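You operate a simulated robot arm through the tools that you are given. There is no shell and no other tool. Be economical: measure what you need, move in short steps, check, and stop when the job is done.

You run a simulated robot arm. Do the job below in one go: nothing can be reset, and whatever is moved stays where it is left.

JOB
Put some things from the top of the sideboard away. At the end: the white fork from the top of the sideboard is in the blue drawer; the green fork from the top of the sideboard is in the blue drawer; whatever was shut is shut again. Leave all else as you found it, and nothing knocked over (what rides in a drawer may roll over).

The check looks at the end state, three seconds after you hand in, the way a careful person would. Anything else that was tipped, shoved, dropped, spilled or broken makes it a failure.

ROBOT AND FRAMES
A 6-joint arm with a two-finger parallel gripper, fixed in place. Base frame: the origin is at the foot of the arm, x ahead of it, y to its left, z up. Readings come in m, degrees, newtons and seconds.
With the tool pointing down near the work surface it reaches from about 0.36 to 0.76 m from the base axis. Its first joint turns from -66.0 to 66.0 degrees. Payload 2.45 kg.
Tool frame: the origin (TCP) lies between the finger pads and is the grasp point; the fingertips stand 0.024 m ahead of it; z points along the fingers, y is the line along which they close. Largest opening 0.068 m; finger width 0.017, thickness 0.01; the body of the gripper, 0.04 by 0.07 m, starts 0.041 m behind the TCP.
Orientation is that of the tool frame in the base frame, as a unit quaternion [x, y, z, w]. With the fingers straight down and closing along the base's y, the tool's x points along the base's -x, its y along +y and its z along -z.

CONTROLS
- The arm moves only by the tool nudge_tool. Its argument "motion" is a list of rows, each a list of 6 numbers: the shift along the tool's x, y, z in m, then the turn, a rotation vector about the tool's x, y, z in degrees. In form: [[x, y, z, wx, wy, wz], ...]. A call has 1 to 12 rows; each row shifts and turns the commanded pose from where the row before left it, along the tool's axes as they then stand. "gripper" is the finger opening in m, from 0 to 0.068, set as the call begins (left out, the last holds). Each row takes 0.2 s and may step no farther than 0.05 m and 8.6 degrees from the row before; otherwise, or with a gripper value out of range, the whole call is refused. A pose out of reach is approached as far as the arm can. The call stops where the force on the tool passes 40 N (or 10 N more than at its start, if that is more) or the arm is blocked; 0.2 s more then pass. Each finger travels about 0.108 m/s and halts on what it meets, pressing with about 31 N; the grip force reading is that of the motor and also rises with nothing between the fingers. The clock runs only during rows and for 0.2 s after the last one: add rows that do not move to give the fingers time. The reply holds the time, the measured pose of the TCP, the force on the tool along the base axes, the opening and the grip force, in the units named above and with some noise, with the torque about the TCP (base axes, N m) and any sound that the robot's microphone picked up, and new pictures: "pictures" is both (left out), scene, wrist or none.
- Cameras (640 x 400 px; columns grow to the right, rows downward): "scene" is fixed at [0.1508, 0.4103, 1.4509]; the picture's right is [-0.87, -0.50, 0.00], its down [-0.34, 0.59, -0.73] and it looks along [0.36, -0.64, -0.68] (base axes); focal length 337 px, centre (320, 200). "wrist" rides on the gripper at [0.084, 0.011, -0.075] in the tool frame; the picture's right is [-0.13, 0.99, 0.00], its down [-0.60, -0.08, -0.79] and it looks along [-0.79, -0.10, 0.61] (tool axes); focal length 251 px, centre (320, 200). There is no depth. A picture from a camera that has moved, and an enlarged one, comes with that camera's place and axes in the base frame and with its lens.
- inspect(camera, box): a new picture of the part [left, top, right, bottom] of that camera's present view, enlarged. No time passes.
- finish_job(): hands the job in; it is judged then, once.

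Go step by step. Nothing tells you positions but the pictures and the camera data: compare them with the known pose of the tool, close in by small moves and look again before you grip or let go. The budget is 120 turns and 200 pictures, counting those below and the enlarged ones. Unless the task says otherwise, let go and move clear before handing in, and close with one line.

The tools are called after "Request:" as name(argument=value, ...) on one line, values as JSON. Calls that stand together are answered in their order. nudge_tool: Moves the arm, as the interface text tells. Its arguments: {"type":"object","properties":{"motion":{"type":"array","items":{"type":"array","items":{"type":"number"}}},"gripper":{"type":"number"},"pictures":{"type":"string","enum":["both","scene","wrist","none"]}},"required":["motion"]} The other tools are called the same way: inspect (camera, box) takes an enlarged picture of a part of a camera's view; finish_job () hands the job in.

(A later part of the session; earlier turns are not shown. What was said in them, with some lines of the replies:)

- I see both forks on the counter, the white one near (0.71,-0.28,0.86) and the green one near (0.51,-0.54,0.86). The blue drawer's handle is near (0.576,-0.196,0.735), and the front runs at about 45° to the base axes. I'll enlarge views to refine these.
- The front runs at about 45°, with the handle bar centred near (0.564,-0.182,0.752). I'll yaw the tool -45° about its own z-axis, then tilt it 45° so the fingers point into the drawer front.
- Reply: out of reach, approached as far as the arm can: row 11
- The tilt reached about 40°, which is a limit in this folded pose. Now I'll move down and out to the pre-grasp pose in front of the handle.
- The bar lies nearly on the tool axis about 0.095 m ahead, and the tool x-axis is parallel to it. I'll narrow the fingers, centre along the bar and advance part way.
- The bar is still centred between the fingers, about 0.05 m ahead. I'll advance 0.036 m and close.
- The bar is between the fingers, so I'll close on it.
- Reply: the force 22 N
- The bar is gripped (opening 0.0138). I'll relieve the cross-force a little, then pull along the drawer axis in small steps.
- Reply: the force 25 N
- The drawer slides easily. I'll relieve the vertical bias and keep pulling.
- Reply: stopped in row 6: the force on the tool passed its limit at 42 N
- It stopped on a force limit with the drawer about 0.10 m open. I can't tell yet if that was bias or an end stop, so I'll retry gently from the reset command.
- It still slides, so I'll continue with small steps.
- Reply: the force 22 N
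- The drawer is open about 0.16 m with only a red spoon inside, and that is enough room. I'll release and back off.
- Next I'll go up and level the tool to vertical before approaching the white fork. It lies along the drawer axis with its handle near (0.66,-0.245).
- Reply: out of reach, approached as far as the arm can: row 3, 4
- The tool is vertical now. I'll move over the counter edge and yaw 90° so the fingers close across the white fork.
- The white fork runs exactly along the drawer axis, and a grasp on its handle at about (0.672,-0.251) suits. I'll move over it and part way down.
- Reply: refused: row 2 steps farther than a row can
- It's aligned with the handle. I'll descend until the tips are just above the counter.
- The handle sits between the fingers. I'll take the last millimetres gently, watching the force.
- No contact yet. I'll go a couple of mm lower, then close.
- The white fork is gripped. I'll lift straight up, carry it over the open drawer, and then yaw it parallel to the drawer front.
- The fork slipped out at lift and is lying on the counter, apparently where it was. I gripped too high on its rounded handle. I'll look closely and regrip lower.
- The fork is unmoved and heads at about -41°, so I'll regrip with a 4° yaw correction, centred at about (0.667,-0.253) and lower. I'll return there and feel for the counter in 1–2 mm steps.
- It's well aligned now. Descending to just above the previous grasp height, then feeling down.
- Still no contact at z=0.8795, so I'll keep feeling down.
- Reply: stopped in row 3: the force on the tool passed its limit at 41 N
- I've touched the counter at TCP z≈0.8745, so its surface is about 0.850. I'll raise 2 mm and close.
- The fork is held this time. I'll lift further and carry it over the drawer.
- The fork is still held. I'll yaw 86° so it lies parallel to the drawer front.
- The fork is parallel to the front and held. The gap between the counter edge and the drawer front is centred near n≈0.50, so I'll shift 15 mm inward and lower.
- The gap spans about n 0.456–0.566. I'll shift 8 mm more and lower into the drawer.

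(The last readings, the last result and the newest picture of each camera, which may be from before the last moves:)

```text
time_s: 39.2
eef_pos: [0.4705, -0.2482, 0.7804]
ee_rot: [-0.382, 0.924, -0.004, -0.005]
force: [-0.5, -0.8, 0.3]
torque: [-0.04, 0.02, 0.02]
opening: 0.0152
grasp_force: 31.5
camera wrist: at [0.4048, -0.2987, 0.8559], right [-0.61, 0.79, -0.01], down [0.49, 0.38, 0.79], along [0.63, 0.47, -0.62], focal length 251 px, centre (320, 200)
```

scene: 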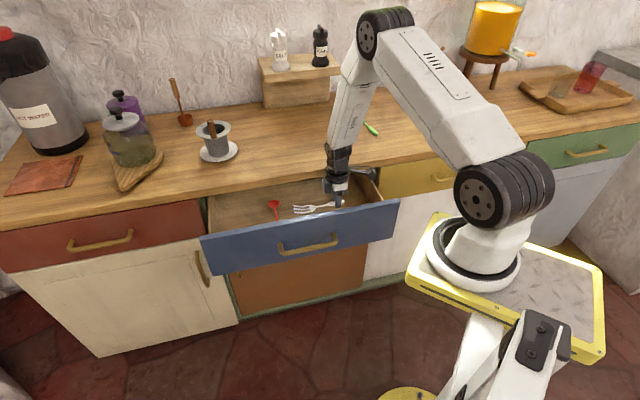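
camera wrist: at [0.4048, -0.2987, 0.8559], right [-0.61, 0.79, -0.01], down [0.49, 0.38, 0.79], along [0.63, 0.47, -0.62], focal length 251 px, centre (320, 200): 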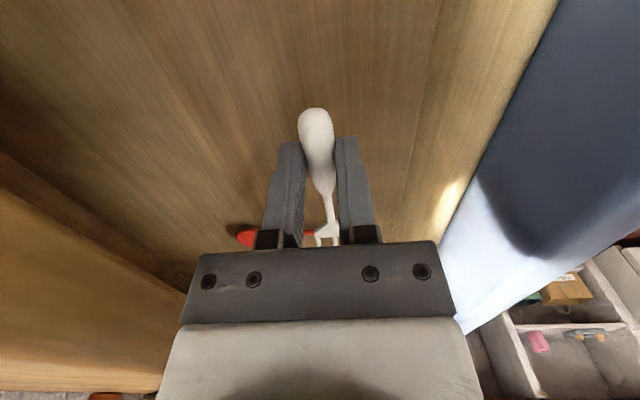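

There's clearance on both sides, so I'll lower a bit more before release.

Request:
nudge_tool(motion=[[0, 0, 0.01, 0, 0, 0], [0, 0, 0.01, 0, 0, 0], [0, 0, 0.008, 0, 0, 0]])

```text
time_s: 40.0
eef_pos: [0.4713, -0.2475, 0.7545]
ee_rot: [-0.382, 0.924, -0.004, -0.005]
force: [0.1, -0.1, -0.1]
torque: [-0.02, 0.02, -0.02]
opening: 0.0154
grasp_force: 30.8
camera wrist: at [0.4052, -0.2979, 0.8303], right [-0.61, 0.79, -0.01], down [0.49, 0.38, 0.79], along [0.63, 0.48, -0.62], focal length 251 px, centre (320, 200)
```

scene: 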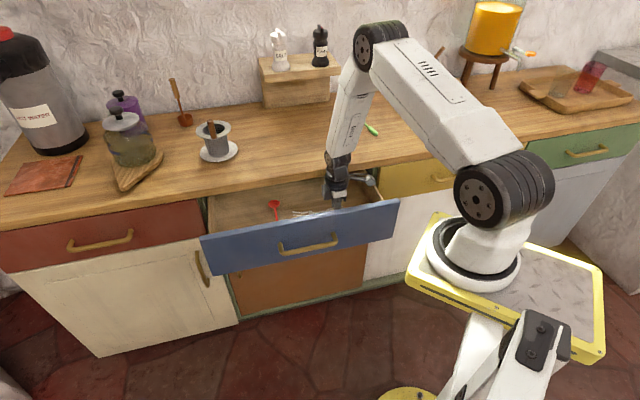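
wrist: 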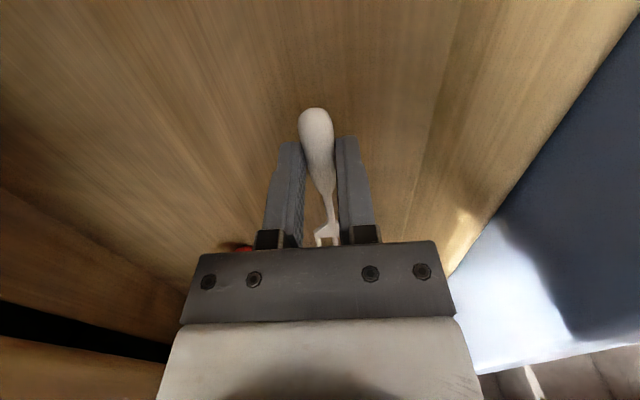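

The fork is well inside the drawer. I'll open the fingers and lift straight up.

Request:
nudge_tool(motion=[[0, 0, 0, 0, 0, 0], [0, 0, 0, 0, 0, 0], [0, 0, -0.02, 0, 0, 0], [0, 0, -0.04, 0, 0, 0], [0, 0, -0.045, 0, 0, 0], [0, 0, -0.045, 0, 0, 0], [0, 0, -0.045, 0, 0, 0], [0, 0, -0.045, 0, 0, 0]], gripper=0.034)

```text
time_s: 41.8
eef_pos: [0.4712, -0.2413, 0.9986]
ee_rot: [-0.382, 0.924, -0.005, -0.005]
force: [0.6, 0.3, 0.3]
torque: [0.0, 0.0, -0.02]
opening: 0.0341
grasp_force: 0.1
camera wrist: at [0.405, -0.2916, 1.0744], right [-0.61, 0.79, 0.0], down [0.49, 0.38, 0.79], along [0.63, 0.48, -0.62], focal length 251 px, centre (320, 200)
```

scene: 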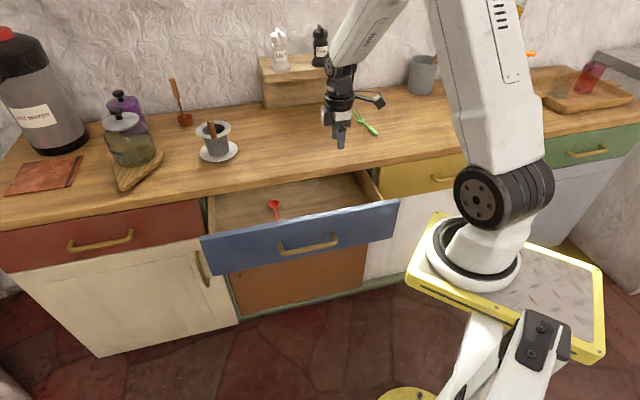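
wrist: 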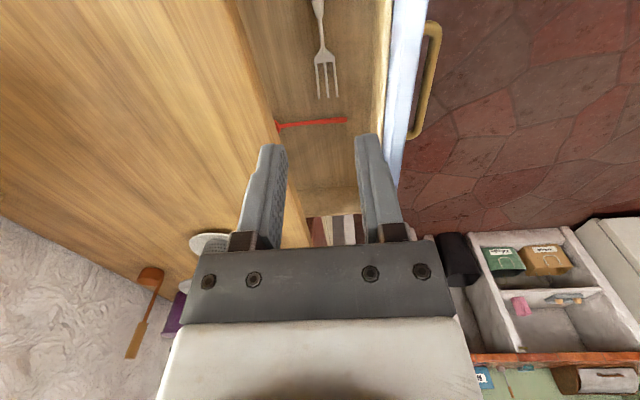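

The white fork rests in the drawer. Now the green fork: I'll enlarge it to measure its place and heading.

Request:
inspect(camera="scene", box=[330, 90, 410, 150])

```text
6.67 times, centred on (370, 120) of scene
camera zoom: at [0.1508, 0.4103, 1.4509], right [-0.87, -0.5, 0.0], down [-0.34, 0.59, -0.73], along [0.36, -0.64, -0.68], focal length 2244 px, centre (-13, 733)
```

zoom: 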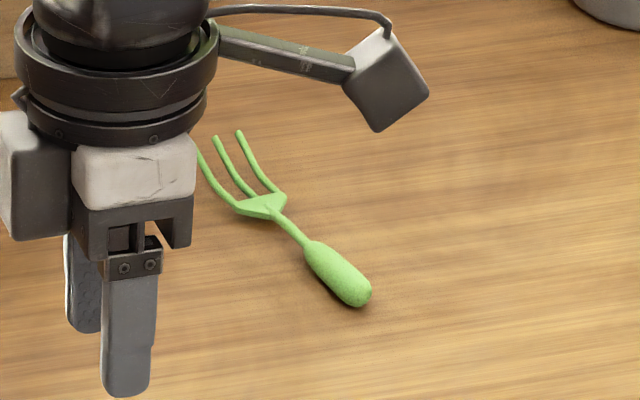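

The green handle centre is near (0.481,-0.531), heading about -37°. I'll fly over there and yaw by 82°.

Request:
nudge_tool(motion=[[0.0329, -0.0354, 0, 0, 0, 0], [0.0329, -0.0354, 0, 0, 0, 0], [0.0329, -0.0354, 0, 0, 0, 0], [0.0329, -0.0354, 0, 0, 0, 0], [0.0329, -0.0354, 0, 0, 0, 0], [0.0329, -0.0354, 0, 0, 0, 0], [0, 0, 0, 0, 0, 8.2], [0, 0, 0, 0, 0, 8.2], [0, 0, 0, 0, 0, 8.2], [0, 0, 0, 0, 0, 8.2], [0, 0, 0, 0, 0, 8.2]], pictures="none")

Request:
nudge_tool(motion=[[0, 0, 0, 0, 0, 8.2], [0, 0, 0, 0, 0, 8.2], [0, 0, 0, 0, 0, 8.2], [0, 0, 0, 0, 0, 8.2], [0, 0, 0, 0, 0, 8.2]])

```text
time_s: 44.2
eef_pos: [0.4824, -0.5334, 0.999]
ee_rot: [-0.032, 0.999, -0.006, -0.003]
force: [0.5, 0.4, 0.2]
torque: [-0.01, -0.01, 0.02]
opening: 0.034
grasp_force: 0.0
```

```text
time_s: 45.4
eef_pos: [0.4819, -0.5342, 0.9983]
ee_rot: [0.32, 0.947, -0.007, -0.001]
force: [0.0, 1.1, -0.1]
torque: [0.0, 0.01, -0.02]
opening: 0.0338
grasp_force: 0.0
camera wrist: at [0.4237, -0.4731, 1.0724], right [0.7, 0.71, -0.01], down [0.44, -0.42, 0.8], along [0.56, -0.56, -0.61], focal length 251 px, centre (320, 200)
```

scene: 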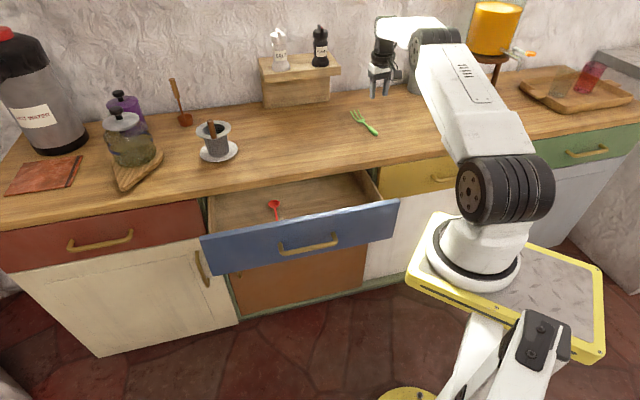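
wrist: 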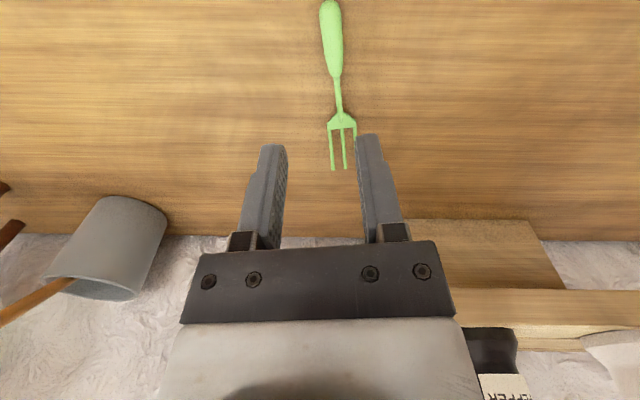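

Yaw matches. I'll shift 6 mm sideways, descend to z≈0.93 and recheck.

Request:
nudge_tool(motion=[[0, 0.006, 0.025, 0, 0, 0], [0, 0, 0.04, 0, 0, 0]], pictures="wrist")

Request:
inspect(camera="scene", box=[330, 80, 430, 150])

```text
time_s: 46.0
eef_pos: [0.4874, -0.5296, 0.9337]
ee_rot: [0.319, 0.948, -0.007, -0.001]
force: [0.2, 0.3, -1.0]
torque: [0.02, 0.02, 0.0]
opening: 0.0339
grasp_force: 0.2
camera wrist: at [0.4271, -0.4688, 1.0085], right [0.7, 0.71, -0.01], down [0.44, -0.42, 0.8], along [0.56, -0.56, -0.61], focal length 251 px, centre (320, 200)
```

wrist: 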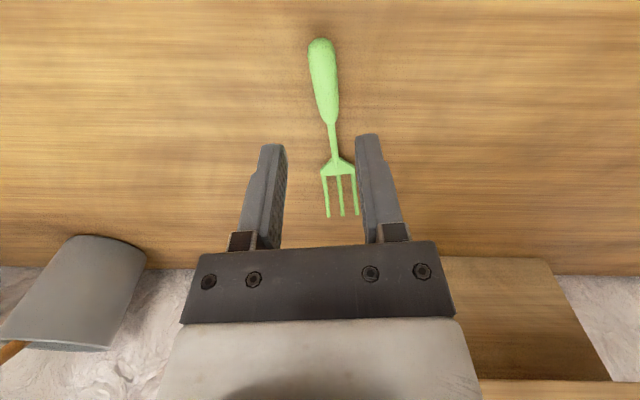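

```text
5.71 times, centred on (380, 115) of scene
camera zoom: at [0.1508, 0.4103, 1.4509], right [-0.87, -0.5, 0.0], down [-0.34, 0.59, -0.73], along [0.36, -0.64, -0.68], focal length 1924 px, centre (-23, 686)
```

zoom: 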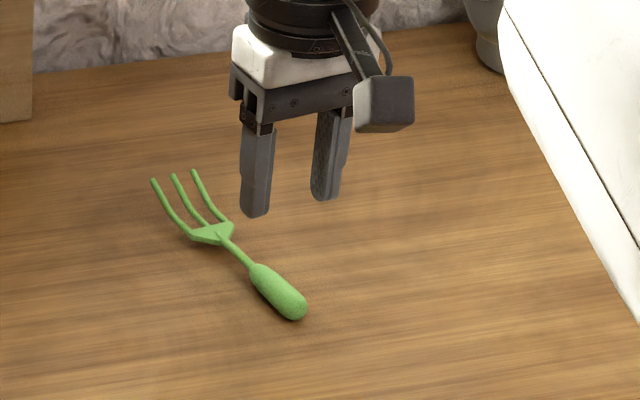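

The view closely matches the successful white-fork approach, so I'll shift 7 mm back and 1 mm sideways, then descend to z≈0.879 as before.

Request:
nudge_tool(motion=[[0.007, 0.001, 0.02, 0, 0, 0], [0, 0, 0.02, 0, 0, 0], [0, 0, 0.008, 0, 0, 0], [0, 0, 0.004, 0, 0, 0]], pictures="wrist")

Request:
inspect(camera="scene", box=[330, 80, 430, 150])

```text
time_s: 47.0
eef_pos: [0.4799, -0.525, 0.8823]
ee_rot: [0.318, 0.948, -0.007, -0.001]
force: [-0.1, -0.7, -0.5]
torque: [-0.03, -0.01, 0.02]
opening: 0.034
grasp_force: 0.0
camera wrist: at [0.4209, -0.4648, 0.9563], right [0.7, 0.71, -0.01], down [0.44, -0.42, 0.8], along [0.56, -0.56, -0.61], focal length 251 px, centre (320, 200)
```

wrist: 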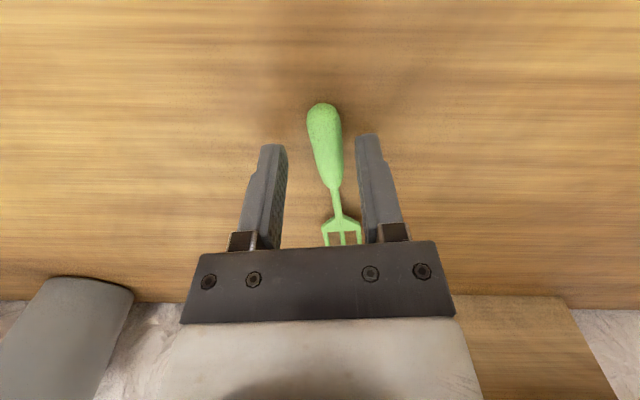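

```text
5.71 times, centred on (380, 115) of scene
camera zoom: at [0.1508, 0.4103, 1.4509], right [-0.87, -0.5, 0.0], down [-0.34, 0.59, -0.73], along [0.36, -0.64, -0.68], focal length 1924 px, centre (-23, 686)
```

zoom: 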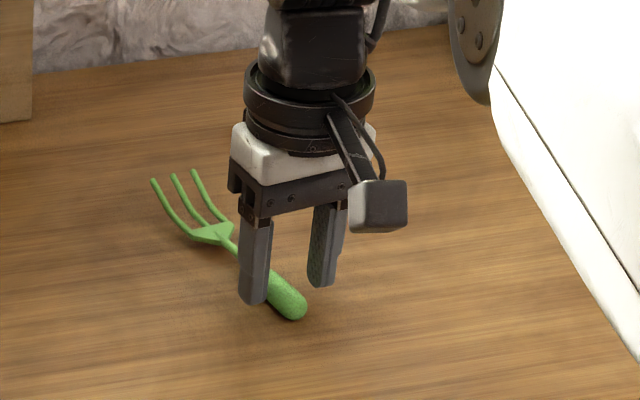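

Aligned. I'll go down to TCP z≈0.877, close, and lift slowly.

Request:
nudge_tool(motion=[[0, 0, 0.0025, 0, 0, 0], [0, 0, 0.002, 0, 0, 0], [0, 0, 0, 0, 0, 0]], pictures="none")

Request:
nudge_tool(motion=[[0, 0, 0, 0, 0, 0], [0, 0, 0, 0, 0, 0], [0, 0, -0.001, 0, 0, 0], [0, 0, -0.01, 0, 0, 0], [0, 0, -0.02, 0, 0, 0]], gripper=0, pictures="wrist")

```text
time_s: 47.8
eef_pos: [0.4814, -0.5247, 0.8768]
ee_rot: [0.319, 0.948, -0.007, -0.001]
force: [-0.2, -0.1, 0.0]
torque: [-0.05, -0.01, 0.02]
opening: 0.0339
grasp_force: 0.2
```

```text
time_s: 49.0
eef_pos: [0.4807, -0.5248, 0.9071]
ee_rot: [0.318, 0.948, -0.008, -0.001]
force: [0.1, 0.0, -0.6]
torque: [-0.01, 0.03, -0.01]
opening: 0.0151
grasp_force: 30.7
camera wrist: at [0.4211, -0.4644, 0.9826], right [0.7, 0.71, -0.01], down [0.44, -0.42, 0.8], along [0.56, -0.56, -0.61], focal length 251 px, centre (320, 200)
```

wrist: 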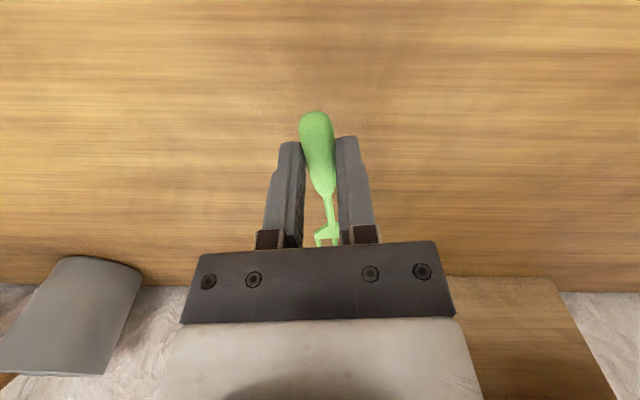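

The green fork is held. I'll lift it, carry it over the drawer's right part away from the spoon, then yaw it parallel to the front.

Request:
nudge_tool(motion=[[0, 0, -0.02, 0, 0, 0], [0, 0, -0.02, 0, 0, 0], [0, 0, -0.03, 0, 0, 0], [0, 0, -0.03, 0, 0, 0], [0.0299, 0.0305, 0, 0, 0, 0], [0.0299, 0.0305, 0, 0, 0, 0], [0.0299, 0.0305, 0, 0, 0, 0], [0.0299, 0.0305, 0, 0, 0, 0], [0.0299, 0.0305, 0, 0, 0, 0], [0.0299, 0.0305, 0, 0, 0, 0]], pictures="scene")

Request:
nudge_tool(motion=[[0, 0, 0, 0, 0, -8.2], [0, 0, 0, 0, 0, -8.2], [0, 0, 0, 0, 0, -8.2], [0, 0, 0, 0, 0, -8.2], [0, 0, 0, 0, 0, -8.2], [0, 0, 0, 0, 0, -8.2], [0, 0, 0, 0, 0, -8.2], [0, 0, 0, 0, 0, -8.2], [0, 0, 0, 0, 0, -8.2], [0, 0, 0, 0, 0, -8.2]])

```text
time_s: 51.2
eef_pos: [0.4476, -0.27, 1.0058]
ee_rot: [0.317, 0.948, -0.008, -0.001]
force: [-0.6, 0.3, -0.8]
torque: [0.0, 0.06, 0.02]
opening: 0.0151
grasp_force: 31.3
```

scene: 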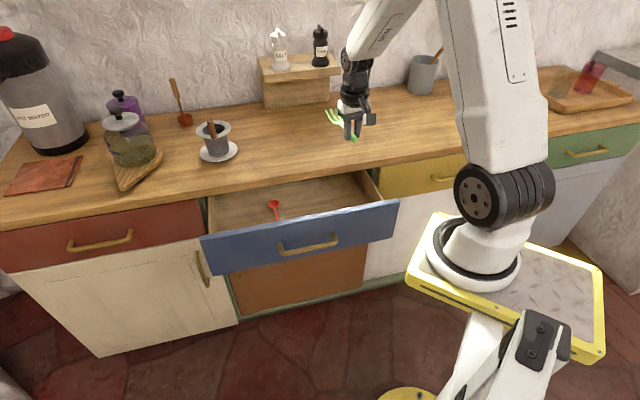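

```text
time_s: 53.4
eef_pos: [0.4484, -0.2689, 1.0063]
ee_rot: [-0.383, 0.924, -0.004, -0.004]
force: [-0.1, 0.1, -0.3]
torque: [-0.02, 0.03, -0.03]
opening: 0.0148
grasp_force: 31.2
camera wrist: at [0.3824, -0.3203, 1.0809], right [-0.61, 0.79, -0.01], down [0.49, 0.38, 0.79], along [0.62, 0.48, -0.62], focal length 251 px, centre (320, 200)
```

scene: 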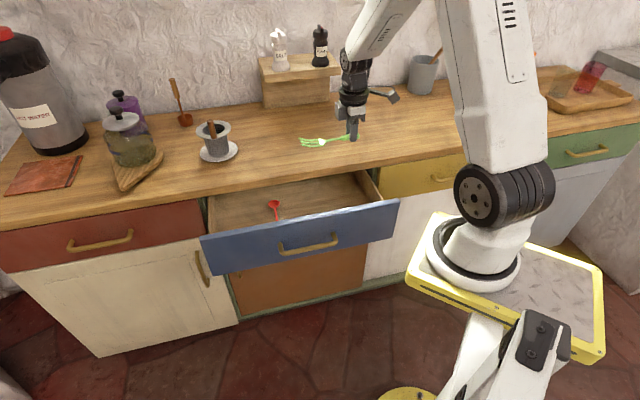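
wrist: 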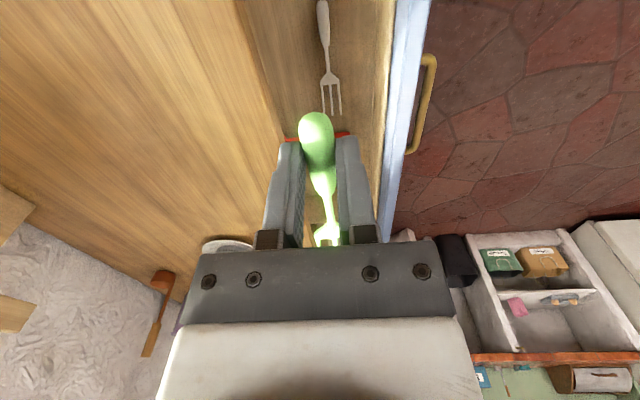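

It's held and parallel. I'll lower it into the gap at the same n as before.

Request:
nudge_tool(motion=[[0, 0, 0.045, 0, 0, 0], [0, 0, 0.045, 0, 0, 0], [0, 0, 0.045, 0, 0, 0], [0, 0, 0.03, 0, 0, 0], [0, 0, 0.03, 0, 0, 0], [0, 0, 0.02, 0, 0, 0]])

```text
time_s: 54.8
eef_pos: [0.4498, -0.2701, 0.7898]
ee_rot: [-0.382, 0.924, -0.004, -0.005]
force: [-0.2, 0.0, -1.6]
torque: [-0.04, 0.03, -0.02]
opening: 0.0154
grasp_force: 31.6
camera wrist: at [0.383, -0.3205, 0.8666], right [-0.61, 0.79, -0.01], down [0.49, 0.38, 0.79], along [0.63, 0.47, -0.62], focal length 251 px, centre (320, 200)
```

scene: 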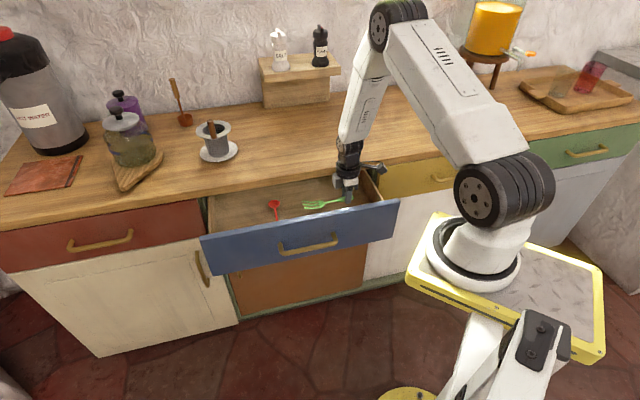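
wrist: 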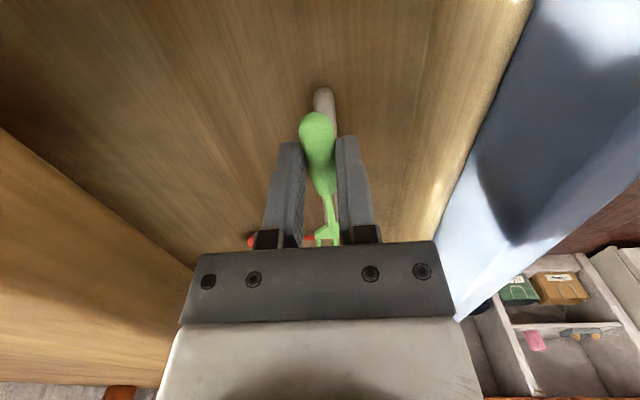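

Clear. I'll lower 28 mm more, then release and lift.

Request:
nudge_tool(motion=[[0, 0, 0.01, 0, 0, 0], [0, 0, 0.01, 0, 0, 0], [0, 0, 0.008, 0, 0, 0]], pictures="wrist")

Request:
nudge_tool(motion=[[0, 0, 0, 0, 0, 0], [0, 0, 0, 0, 0, 0], [0, 0, -0.02, 0, 0, 0], [0, 0, -0.04, 0, 0, 0], [0, 0, -0.045, 0, 0, 0], [0, 0, -0.045, 0, 0, 0], [0, 0, -0.045, 0, 0, 0], [0, 0, -0.045, 0, 0, 0]], gripper=0.034)

```text
time_s: 55.6
eef_pos: [0.4486, -0.2735, 0.7626]
ee_rot: [-0.382, 0.924, -0.005, -0.004]
force: [0.2, 0.5, -1.2]
torque: [-0.01, 0.02, 0.01]
opening: 0.0151
grasp_force: 30.5
camera wrist: at [0.3821, -0.3235, 0.8386], right [-0.61, 0.79, -0.01], down [0.49, 0.38, 0.79], along [0.63, 0.47, -0.62], focal length 251 px, centre (320, 200)
```

wrist: 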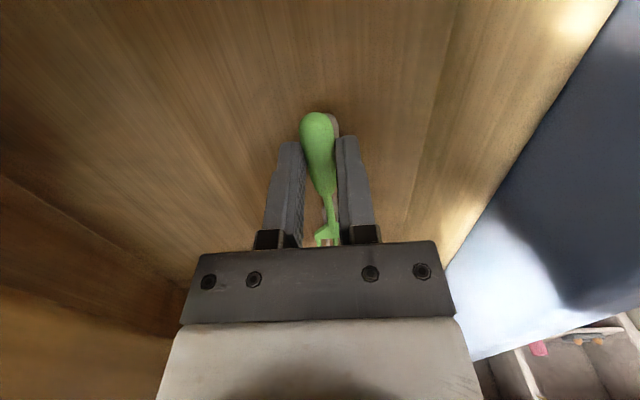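

```text
time_s: 57.4
eef_pos: [0.4483, -0.2695, 1.0002]
ee_rot: [-0.381, 0.924, -0.005, -0.005]
force: [-0.4, -0.7, 1.0]
torque: [0.0, -0.02, 0.03]
opening: 0.034
grasp_force: 0.0
camera wrist: at [0.3826, -0.3204, 1.0769], right [-0.61, 0.79, 0.0], down [0.49, 0.38, 0.79], along [0.63, 0.48, -0.62], focal length 251 px, centre (320, 200)
```

scene: 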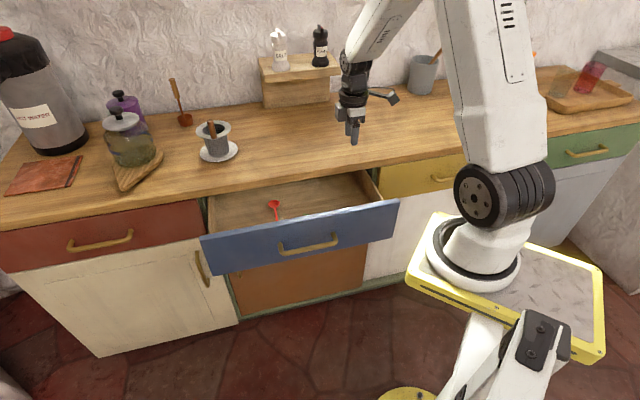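
wrist: 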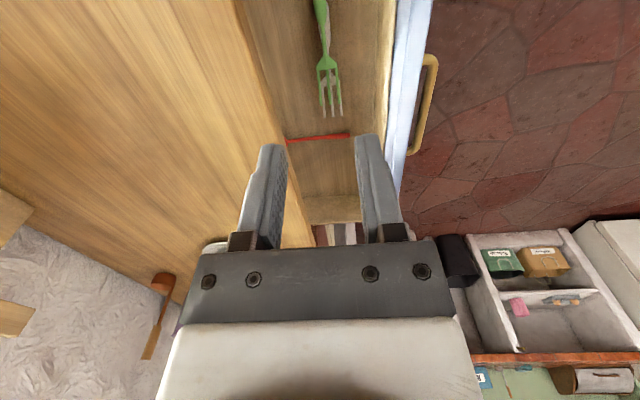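

Both forks are in the drawer, the green resting on the white. Next I'll close the drawer by regripping the handle with the same tilted pose: retreat in front of it, lower, and tilt.

Request:
nudge_tool(motion=[[-0.0275, 0.0385, 0, 0, 0, 0], [-0.0275, 0.0385, 0, 0, 0, 0], [-0.0275, 0.0385, 0, 0, 0, 0], [-0.0275, 0.0385, 0, 0, 0, 0], [-0.0275, 0.0385, 0, 0, 0, 0], [0, 0, 0.05, 0, 0, 0], [0, 0, 0.05, 0, 0, 0], [0, 0, 0, 8.2, 0, 0], [0, 0, 0, 8.2, 0, 0], [0, 0, 0, 8.2, 0, 0], [0, 0, 0, 8.2, 0, 0], [0, 0, 0, 8.2, 0, 0]], gripper=0.04)

```text
time_s: 60.0
eef_pos: [0.4049, -0.0401, 0.9004]
ee_rot: [-0.367, 0.875, -0.301, 0.1]
force: [0.1, -0.2, 0.2]
torque: [-0.02, -0.01, 0.02]
opening: 0.04
grasp_force: 0.0
out of reach, approached as far as the arm can: row 9
camera wrist: at [0.3105, -0.0598, 0.9566], right [-0.48, 0.63, -0.6], down [0.16, 0.74, 0.65], along [0.86, 0.22, -0.46], focal length 251 px, centre (320, 200)
```

scene: 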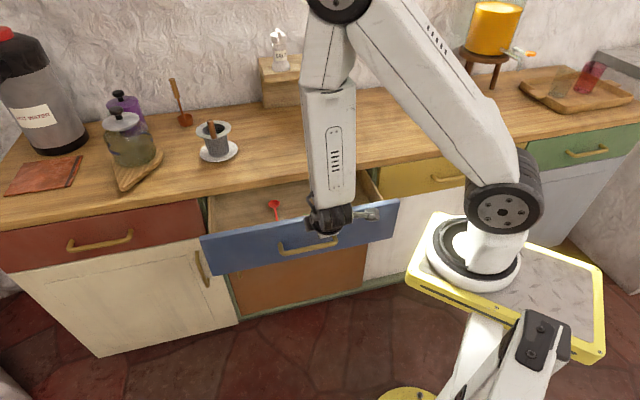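
wrist: 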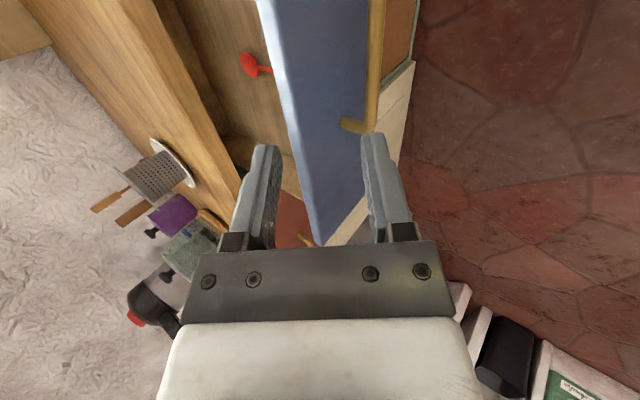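

I'll lower to the earlier retreat height and add the last degrees of tilt.

Request:
nudge_tool(motion=[[-0.002, 0.0255, 0.034, 0, 0, 0], [-0.002, 0.0255, 0.034, 0, 0, 0], [0, 0, 0, 4.5, 0, 0]], pictures="wrist")

```text
time_s: 60.8
eef_pos: [0.4056, -0.0412, 0.8142]
ee_rot: [-0.361, 0.863, -0.334, 0.117]
force: [-0.2, 0.3, 1.1]
torque: [-0.02, 0.02, 0.04]
opening: 0.0399
grasp_force: 0.1
camera wrist: at [0.3072, -0.0571, 0.8662], right [-0.45, 0.6, -0.66], down [0.12, 0.77, 0.62], along [0.89, 0.2, -0.42], focal length 251 px, centre (320, 200)
```

wrist: 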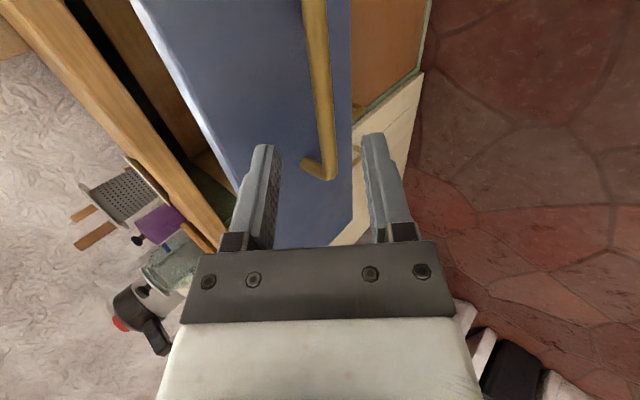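

The view matches the pose I retreated to earlier. I'll advance 0.08 m along the tool axis to straddle the bar.

Request:
nudge_tool(motion=[[0, 0.001, 0.025, 0, 0, 0], [0, 0, 0.025, 0, 0, 0], [0, 0, 0.015, 0, 0, 0], [0, 0, 0.012, 0, 0, 0]], pictures="wrist")

```text
time_s: 61.8
eef_pos: [0.4412, -0.0791, 0.7547]
ee_rot: [-0.361, 0.863, -0.334, 0.116]
force: [-0.3, 0.1, -0.3]
torque: [0.03, 0.01, -0.02]
opening: 0.0401
grasp_force: 0.0
camera wrist: at [0.342, -0.096, 0.8077], right [-0.45, 0.6, -0.66], down [0.12, 0.77, 0.62], along [0.88, 0.2, -0.42], focal length 251 px, centre (320, 200)
```

wrist: 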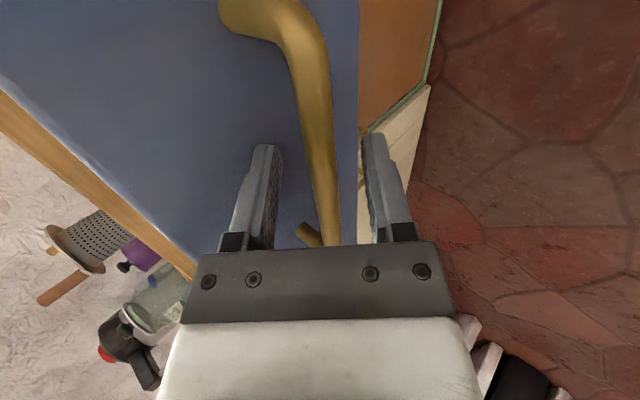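

The bar is between the fingers, so I'll close on it.

Request:
nudge_tool(motion=[[0, 0, 0, 0, 0, 0], [0, 0, 0, 0, 0, 0], [0, 0, 0, 0, 0, 0]], gripper=0, pictures="none")

Request:
nudge_tool(motion=[[0, -0.0075, 0.0066, 0, 0, 0], [0, -0.0075, 0.0066, 0, 0, 0], [0, -0.0075, 0.0066, 0, 0, 0], [0, -0.0075, 0.0066, 0, 0, 0]], pictures="none")

```text
time_s: 62.6
eef_pos: [0.4402, -0.079, 0.7554]
ee_rot: [-0.361, 0.863, -0.333, 0.116]
force: [1.8, 1.1, -18.7]
torque: [0.51, -0.32, -0.36]
opening: 0.0138
grasp_force: 33.5
```

```text
time_s: 63.6
eef_pos: [0.4668, -0.1061, 0.7537]
ee_rot: [-0.362, 0.863, -0.333, 0.115]
force: [2.7, 3.8, -27.4]
torque: [0.74, -0.49, -0.04]
opening: 0.0137
grasp_force: 33.8
```

It's sliding in. I'll relieve the vertical bias and continue.

Request:
nudge_tool(motion=[[0, 0.0026, 0.003, 0, 0, 0], [0, -0.0073, 0.0068, 0, 0, 0], [0, -0.0073, 0.0068, 0, 0, 0], [0, -0.0073, 0.0068, 0, 0, 0], [0, -0.0073, 0.0068, 0, 0, 0], [0, -0.0073, 0.0068, 0, 0, 0]], pictures="none")

```text
time_s: 64.7
eef_pos: [0.4944, -0.1319, 0.7535]
ee_rot: [-0.358, 0.862, -0.339, 0.117]
force: [-1.3, -2.8, 3.4]
torque: [0.26, -0.37, -0.47]
opening: 0.0139
grasp_force: 33.5
stopped in row 5: the force on the tool passed its limit at 40 N (the readings are from after the stop); the commanded pose is now the measured one
```

Request:
nudge_tool(motion=[[0, -0.0074, 0.0067, 0, 0, 0], [0, -0.0074, 0.0067, 0, 0, 0], [0, -0.0074, 0.0067, 0, 0, 0], [0, -0.0074, 0.0067, 0, 0, 0]], pictures="none")

```text
time_s: 65.7
eef_pos: [0.5208, -0.1603, 0.7543]
ee_rot: [-0.36, 0.862, -0.337, 0.118]
force: [-3.5, -1.6, 16.8]
torque: [0.23, -0.44, -0.38]
opening: 0.0137
grasp_force: 32.9
```

Request:
nudge_tool(motion=[[0, -0.0085, 0.0052, 0, 0, 0], [0, -0.0074, 0.0067, 0, 0, 0], [0, -0.0074, 0.0067, 0, 0, 0]], pictures="scene")

```text
time_s: 66.5
eef_pos: [0.5438, -0.1809, 0.7536]
ee_rot: [-0.362, 0.862, -0.336, 0.117]
force: [7.6, 9.6, -15.9]
torque: [0.25, -0.01, -0.72]
opening: 0.0141
grasp_force: 33.2
```

scene: 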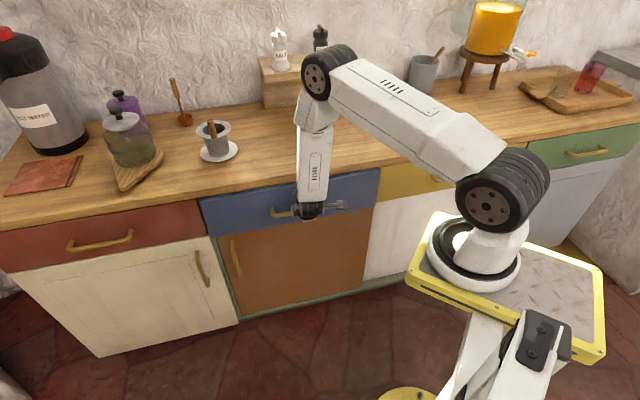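

It's nearly shut. I'll make the last centimetre in fine steps.

Request:
nudge_tool(motion=[[0, -0.0024, 0.0045, 0, 0, 0], [0, -0.0037, 0.0034, 0, 0, 0], [0, -0.0037, 0.0034, 0, 0, 0], [0, -0.0022, 0.002, 0, 0, 0]])

Request:
inspect(camera="scene", box=[190, 150, 400, 250])

```text
time_s: 67.5
eef_pos: [0.5529, -0.1915, 0.7526]
ee_rot: [-0.36, 0.863, -0.336, 0.116]
force: [-17.7, 23.4, 18.8]
torque: [0.35, -0.18, -0.37]
opening: 0.0141
grasp_force: 33.8
camera wrist: at [0.4551, -0.208, 0.8051], right [-0.45, 0.6, -0.66], down [0.12, 0.78, 0.62], along [0.89, 0.19, -0.42], focal length 251 px, centre (320, 200)
```

scene: 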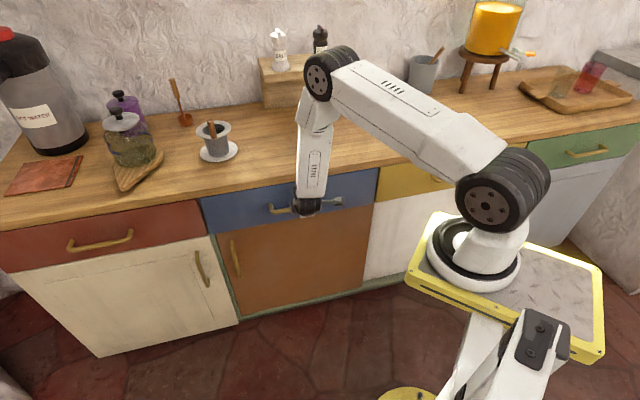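
wrist: 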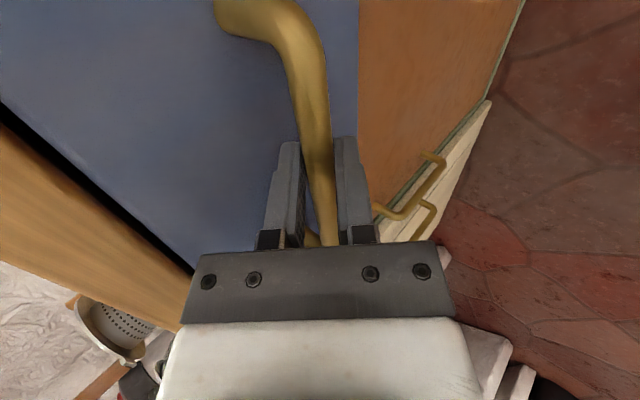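

```text
3.05 times, centred on (295, 200) of scene
camera zoom: at [0.1501, 0.4109, 1.4508], right [-0.87, -0.5, 0.0], down [-0.34, 0.59, -0.73], along [0.36, -0.64, -0.68], focal length 1026 px, centre (396, 200)
```

zoom: 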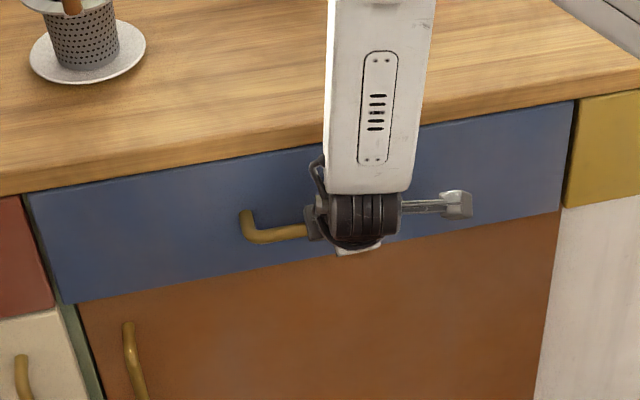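

The push met the end stop (about 29 N) and the front is flush, as at the start. I'll release and back off along the tool axis.

Request:
nudge_tool(motion=[[0, 0, 0, 0, 0, 0], [0, 0, 0, 0, 0, 0], [0, 0, -0.02, 0, 0, 0], [0, 0, -0.03, 0, 0, 0], [0, 0, -0.03, 0, 0, 0], [0, 0, -0.02, 0, 0, 0]], gripper=0.038)

Request:
inspect(camera="scene", box=[190, 110, 400, 240])

```text
time_s: 68.9
eef_pos: [0.5103, -0.1452, 0.8281]
ee_rot: [-0.36, 0.862, -0.338, 0.118]
force: [-0.3, -0.5, -0.3]
torque: [-0.02, 0.01, 0.0]
opening: 0.038
grasp_force: 0.0
camera wrist: at [0.4126, -0.1607, 0.88], right [-0.44, 0.6, -0.67], down [0.12, 0.78, 0.62], along [0.89, 0.19, -0.42], focal length 251 px, centre (320, 200)
```

scene: 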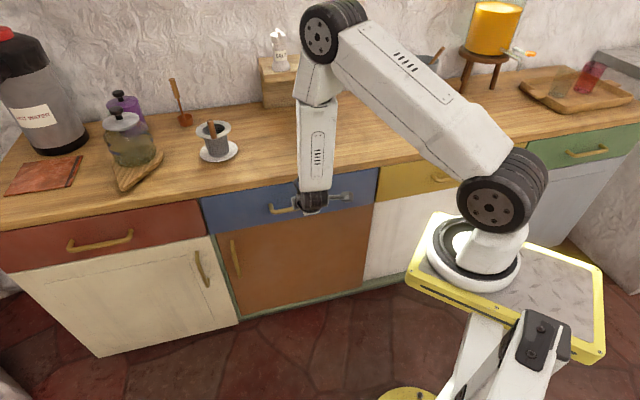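
wrist: 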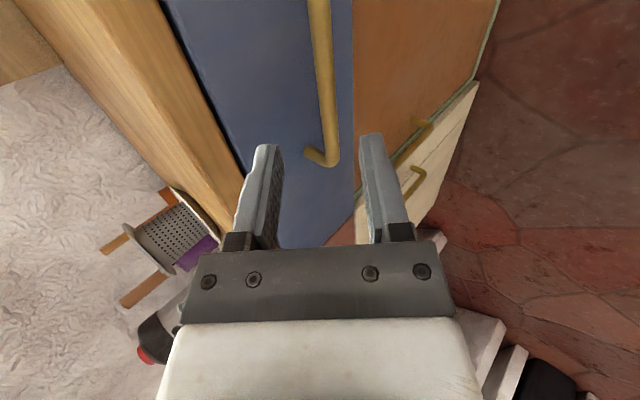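

```text
3.05 times, centred on (295, 175) of scene
camera zoom: at [0.1508, 0.4103, 1.4509], right [-0.87, -0.5, 0.0], down [-0.34, 0.59, -0.73], along [0.36, -0.64, -0.68], focal length 1026 px, centre (396, 276)
```

zoom: 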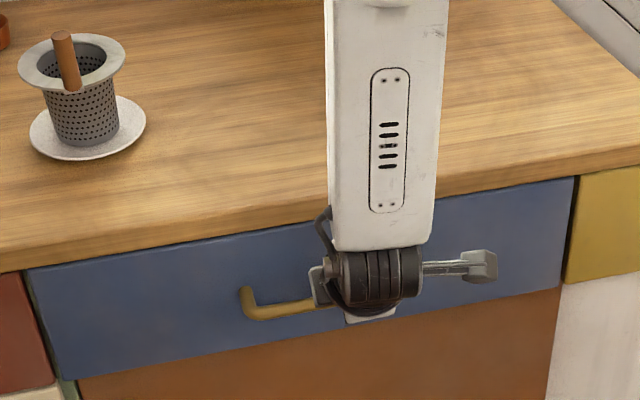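

The drawer edges and handle line up with the starting picture, so it is shut. I'll move clear a little more and take a last look.

Request:
nudge_tool(motion=[[0, -0.025, -0.03, 0, 0, 0], [0, -0.025, -0.03, 0, 0, 0], [0, 0, 0, 0, 0, 0]], pictures="scene")

```text
time_s: 69.7
eef_pos: [0.5106, -0.1402, 0.9038]
ee_rot: [-0.36, 0.862, -0.337, 0.117]
force: [0.9, -0.6, 0.0]
torque: [0.03, 0.02, -0.01]
opening: 0.0381
grasp_force: 0.1
```

scene: 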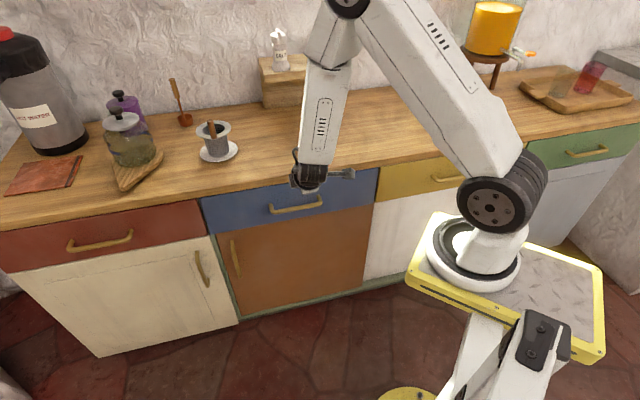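

The drawer is shut, nothing else looks disturbed in this view, and the arm is clear, so I'm handing in.

Request:
finish_job()

```text
The job is handed in.
```

Both the white and green forks are in the blue drawer, the drawer is shut again, and I saw nothing else moved or knocked over.
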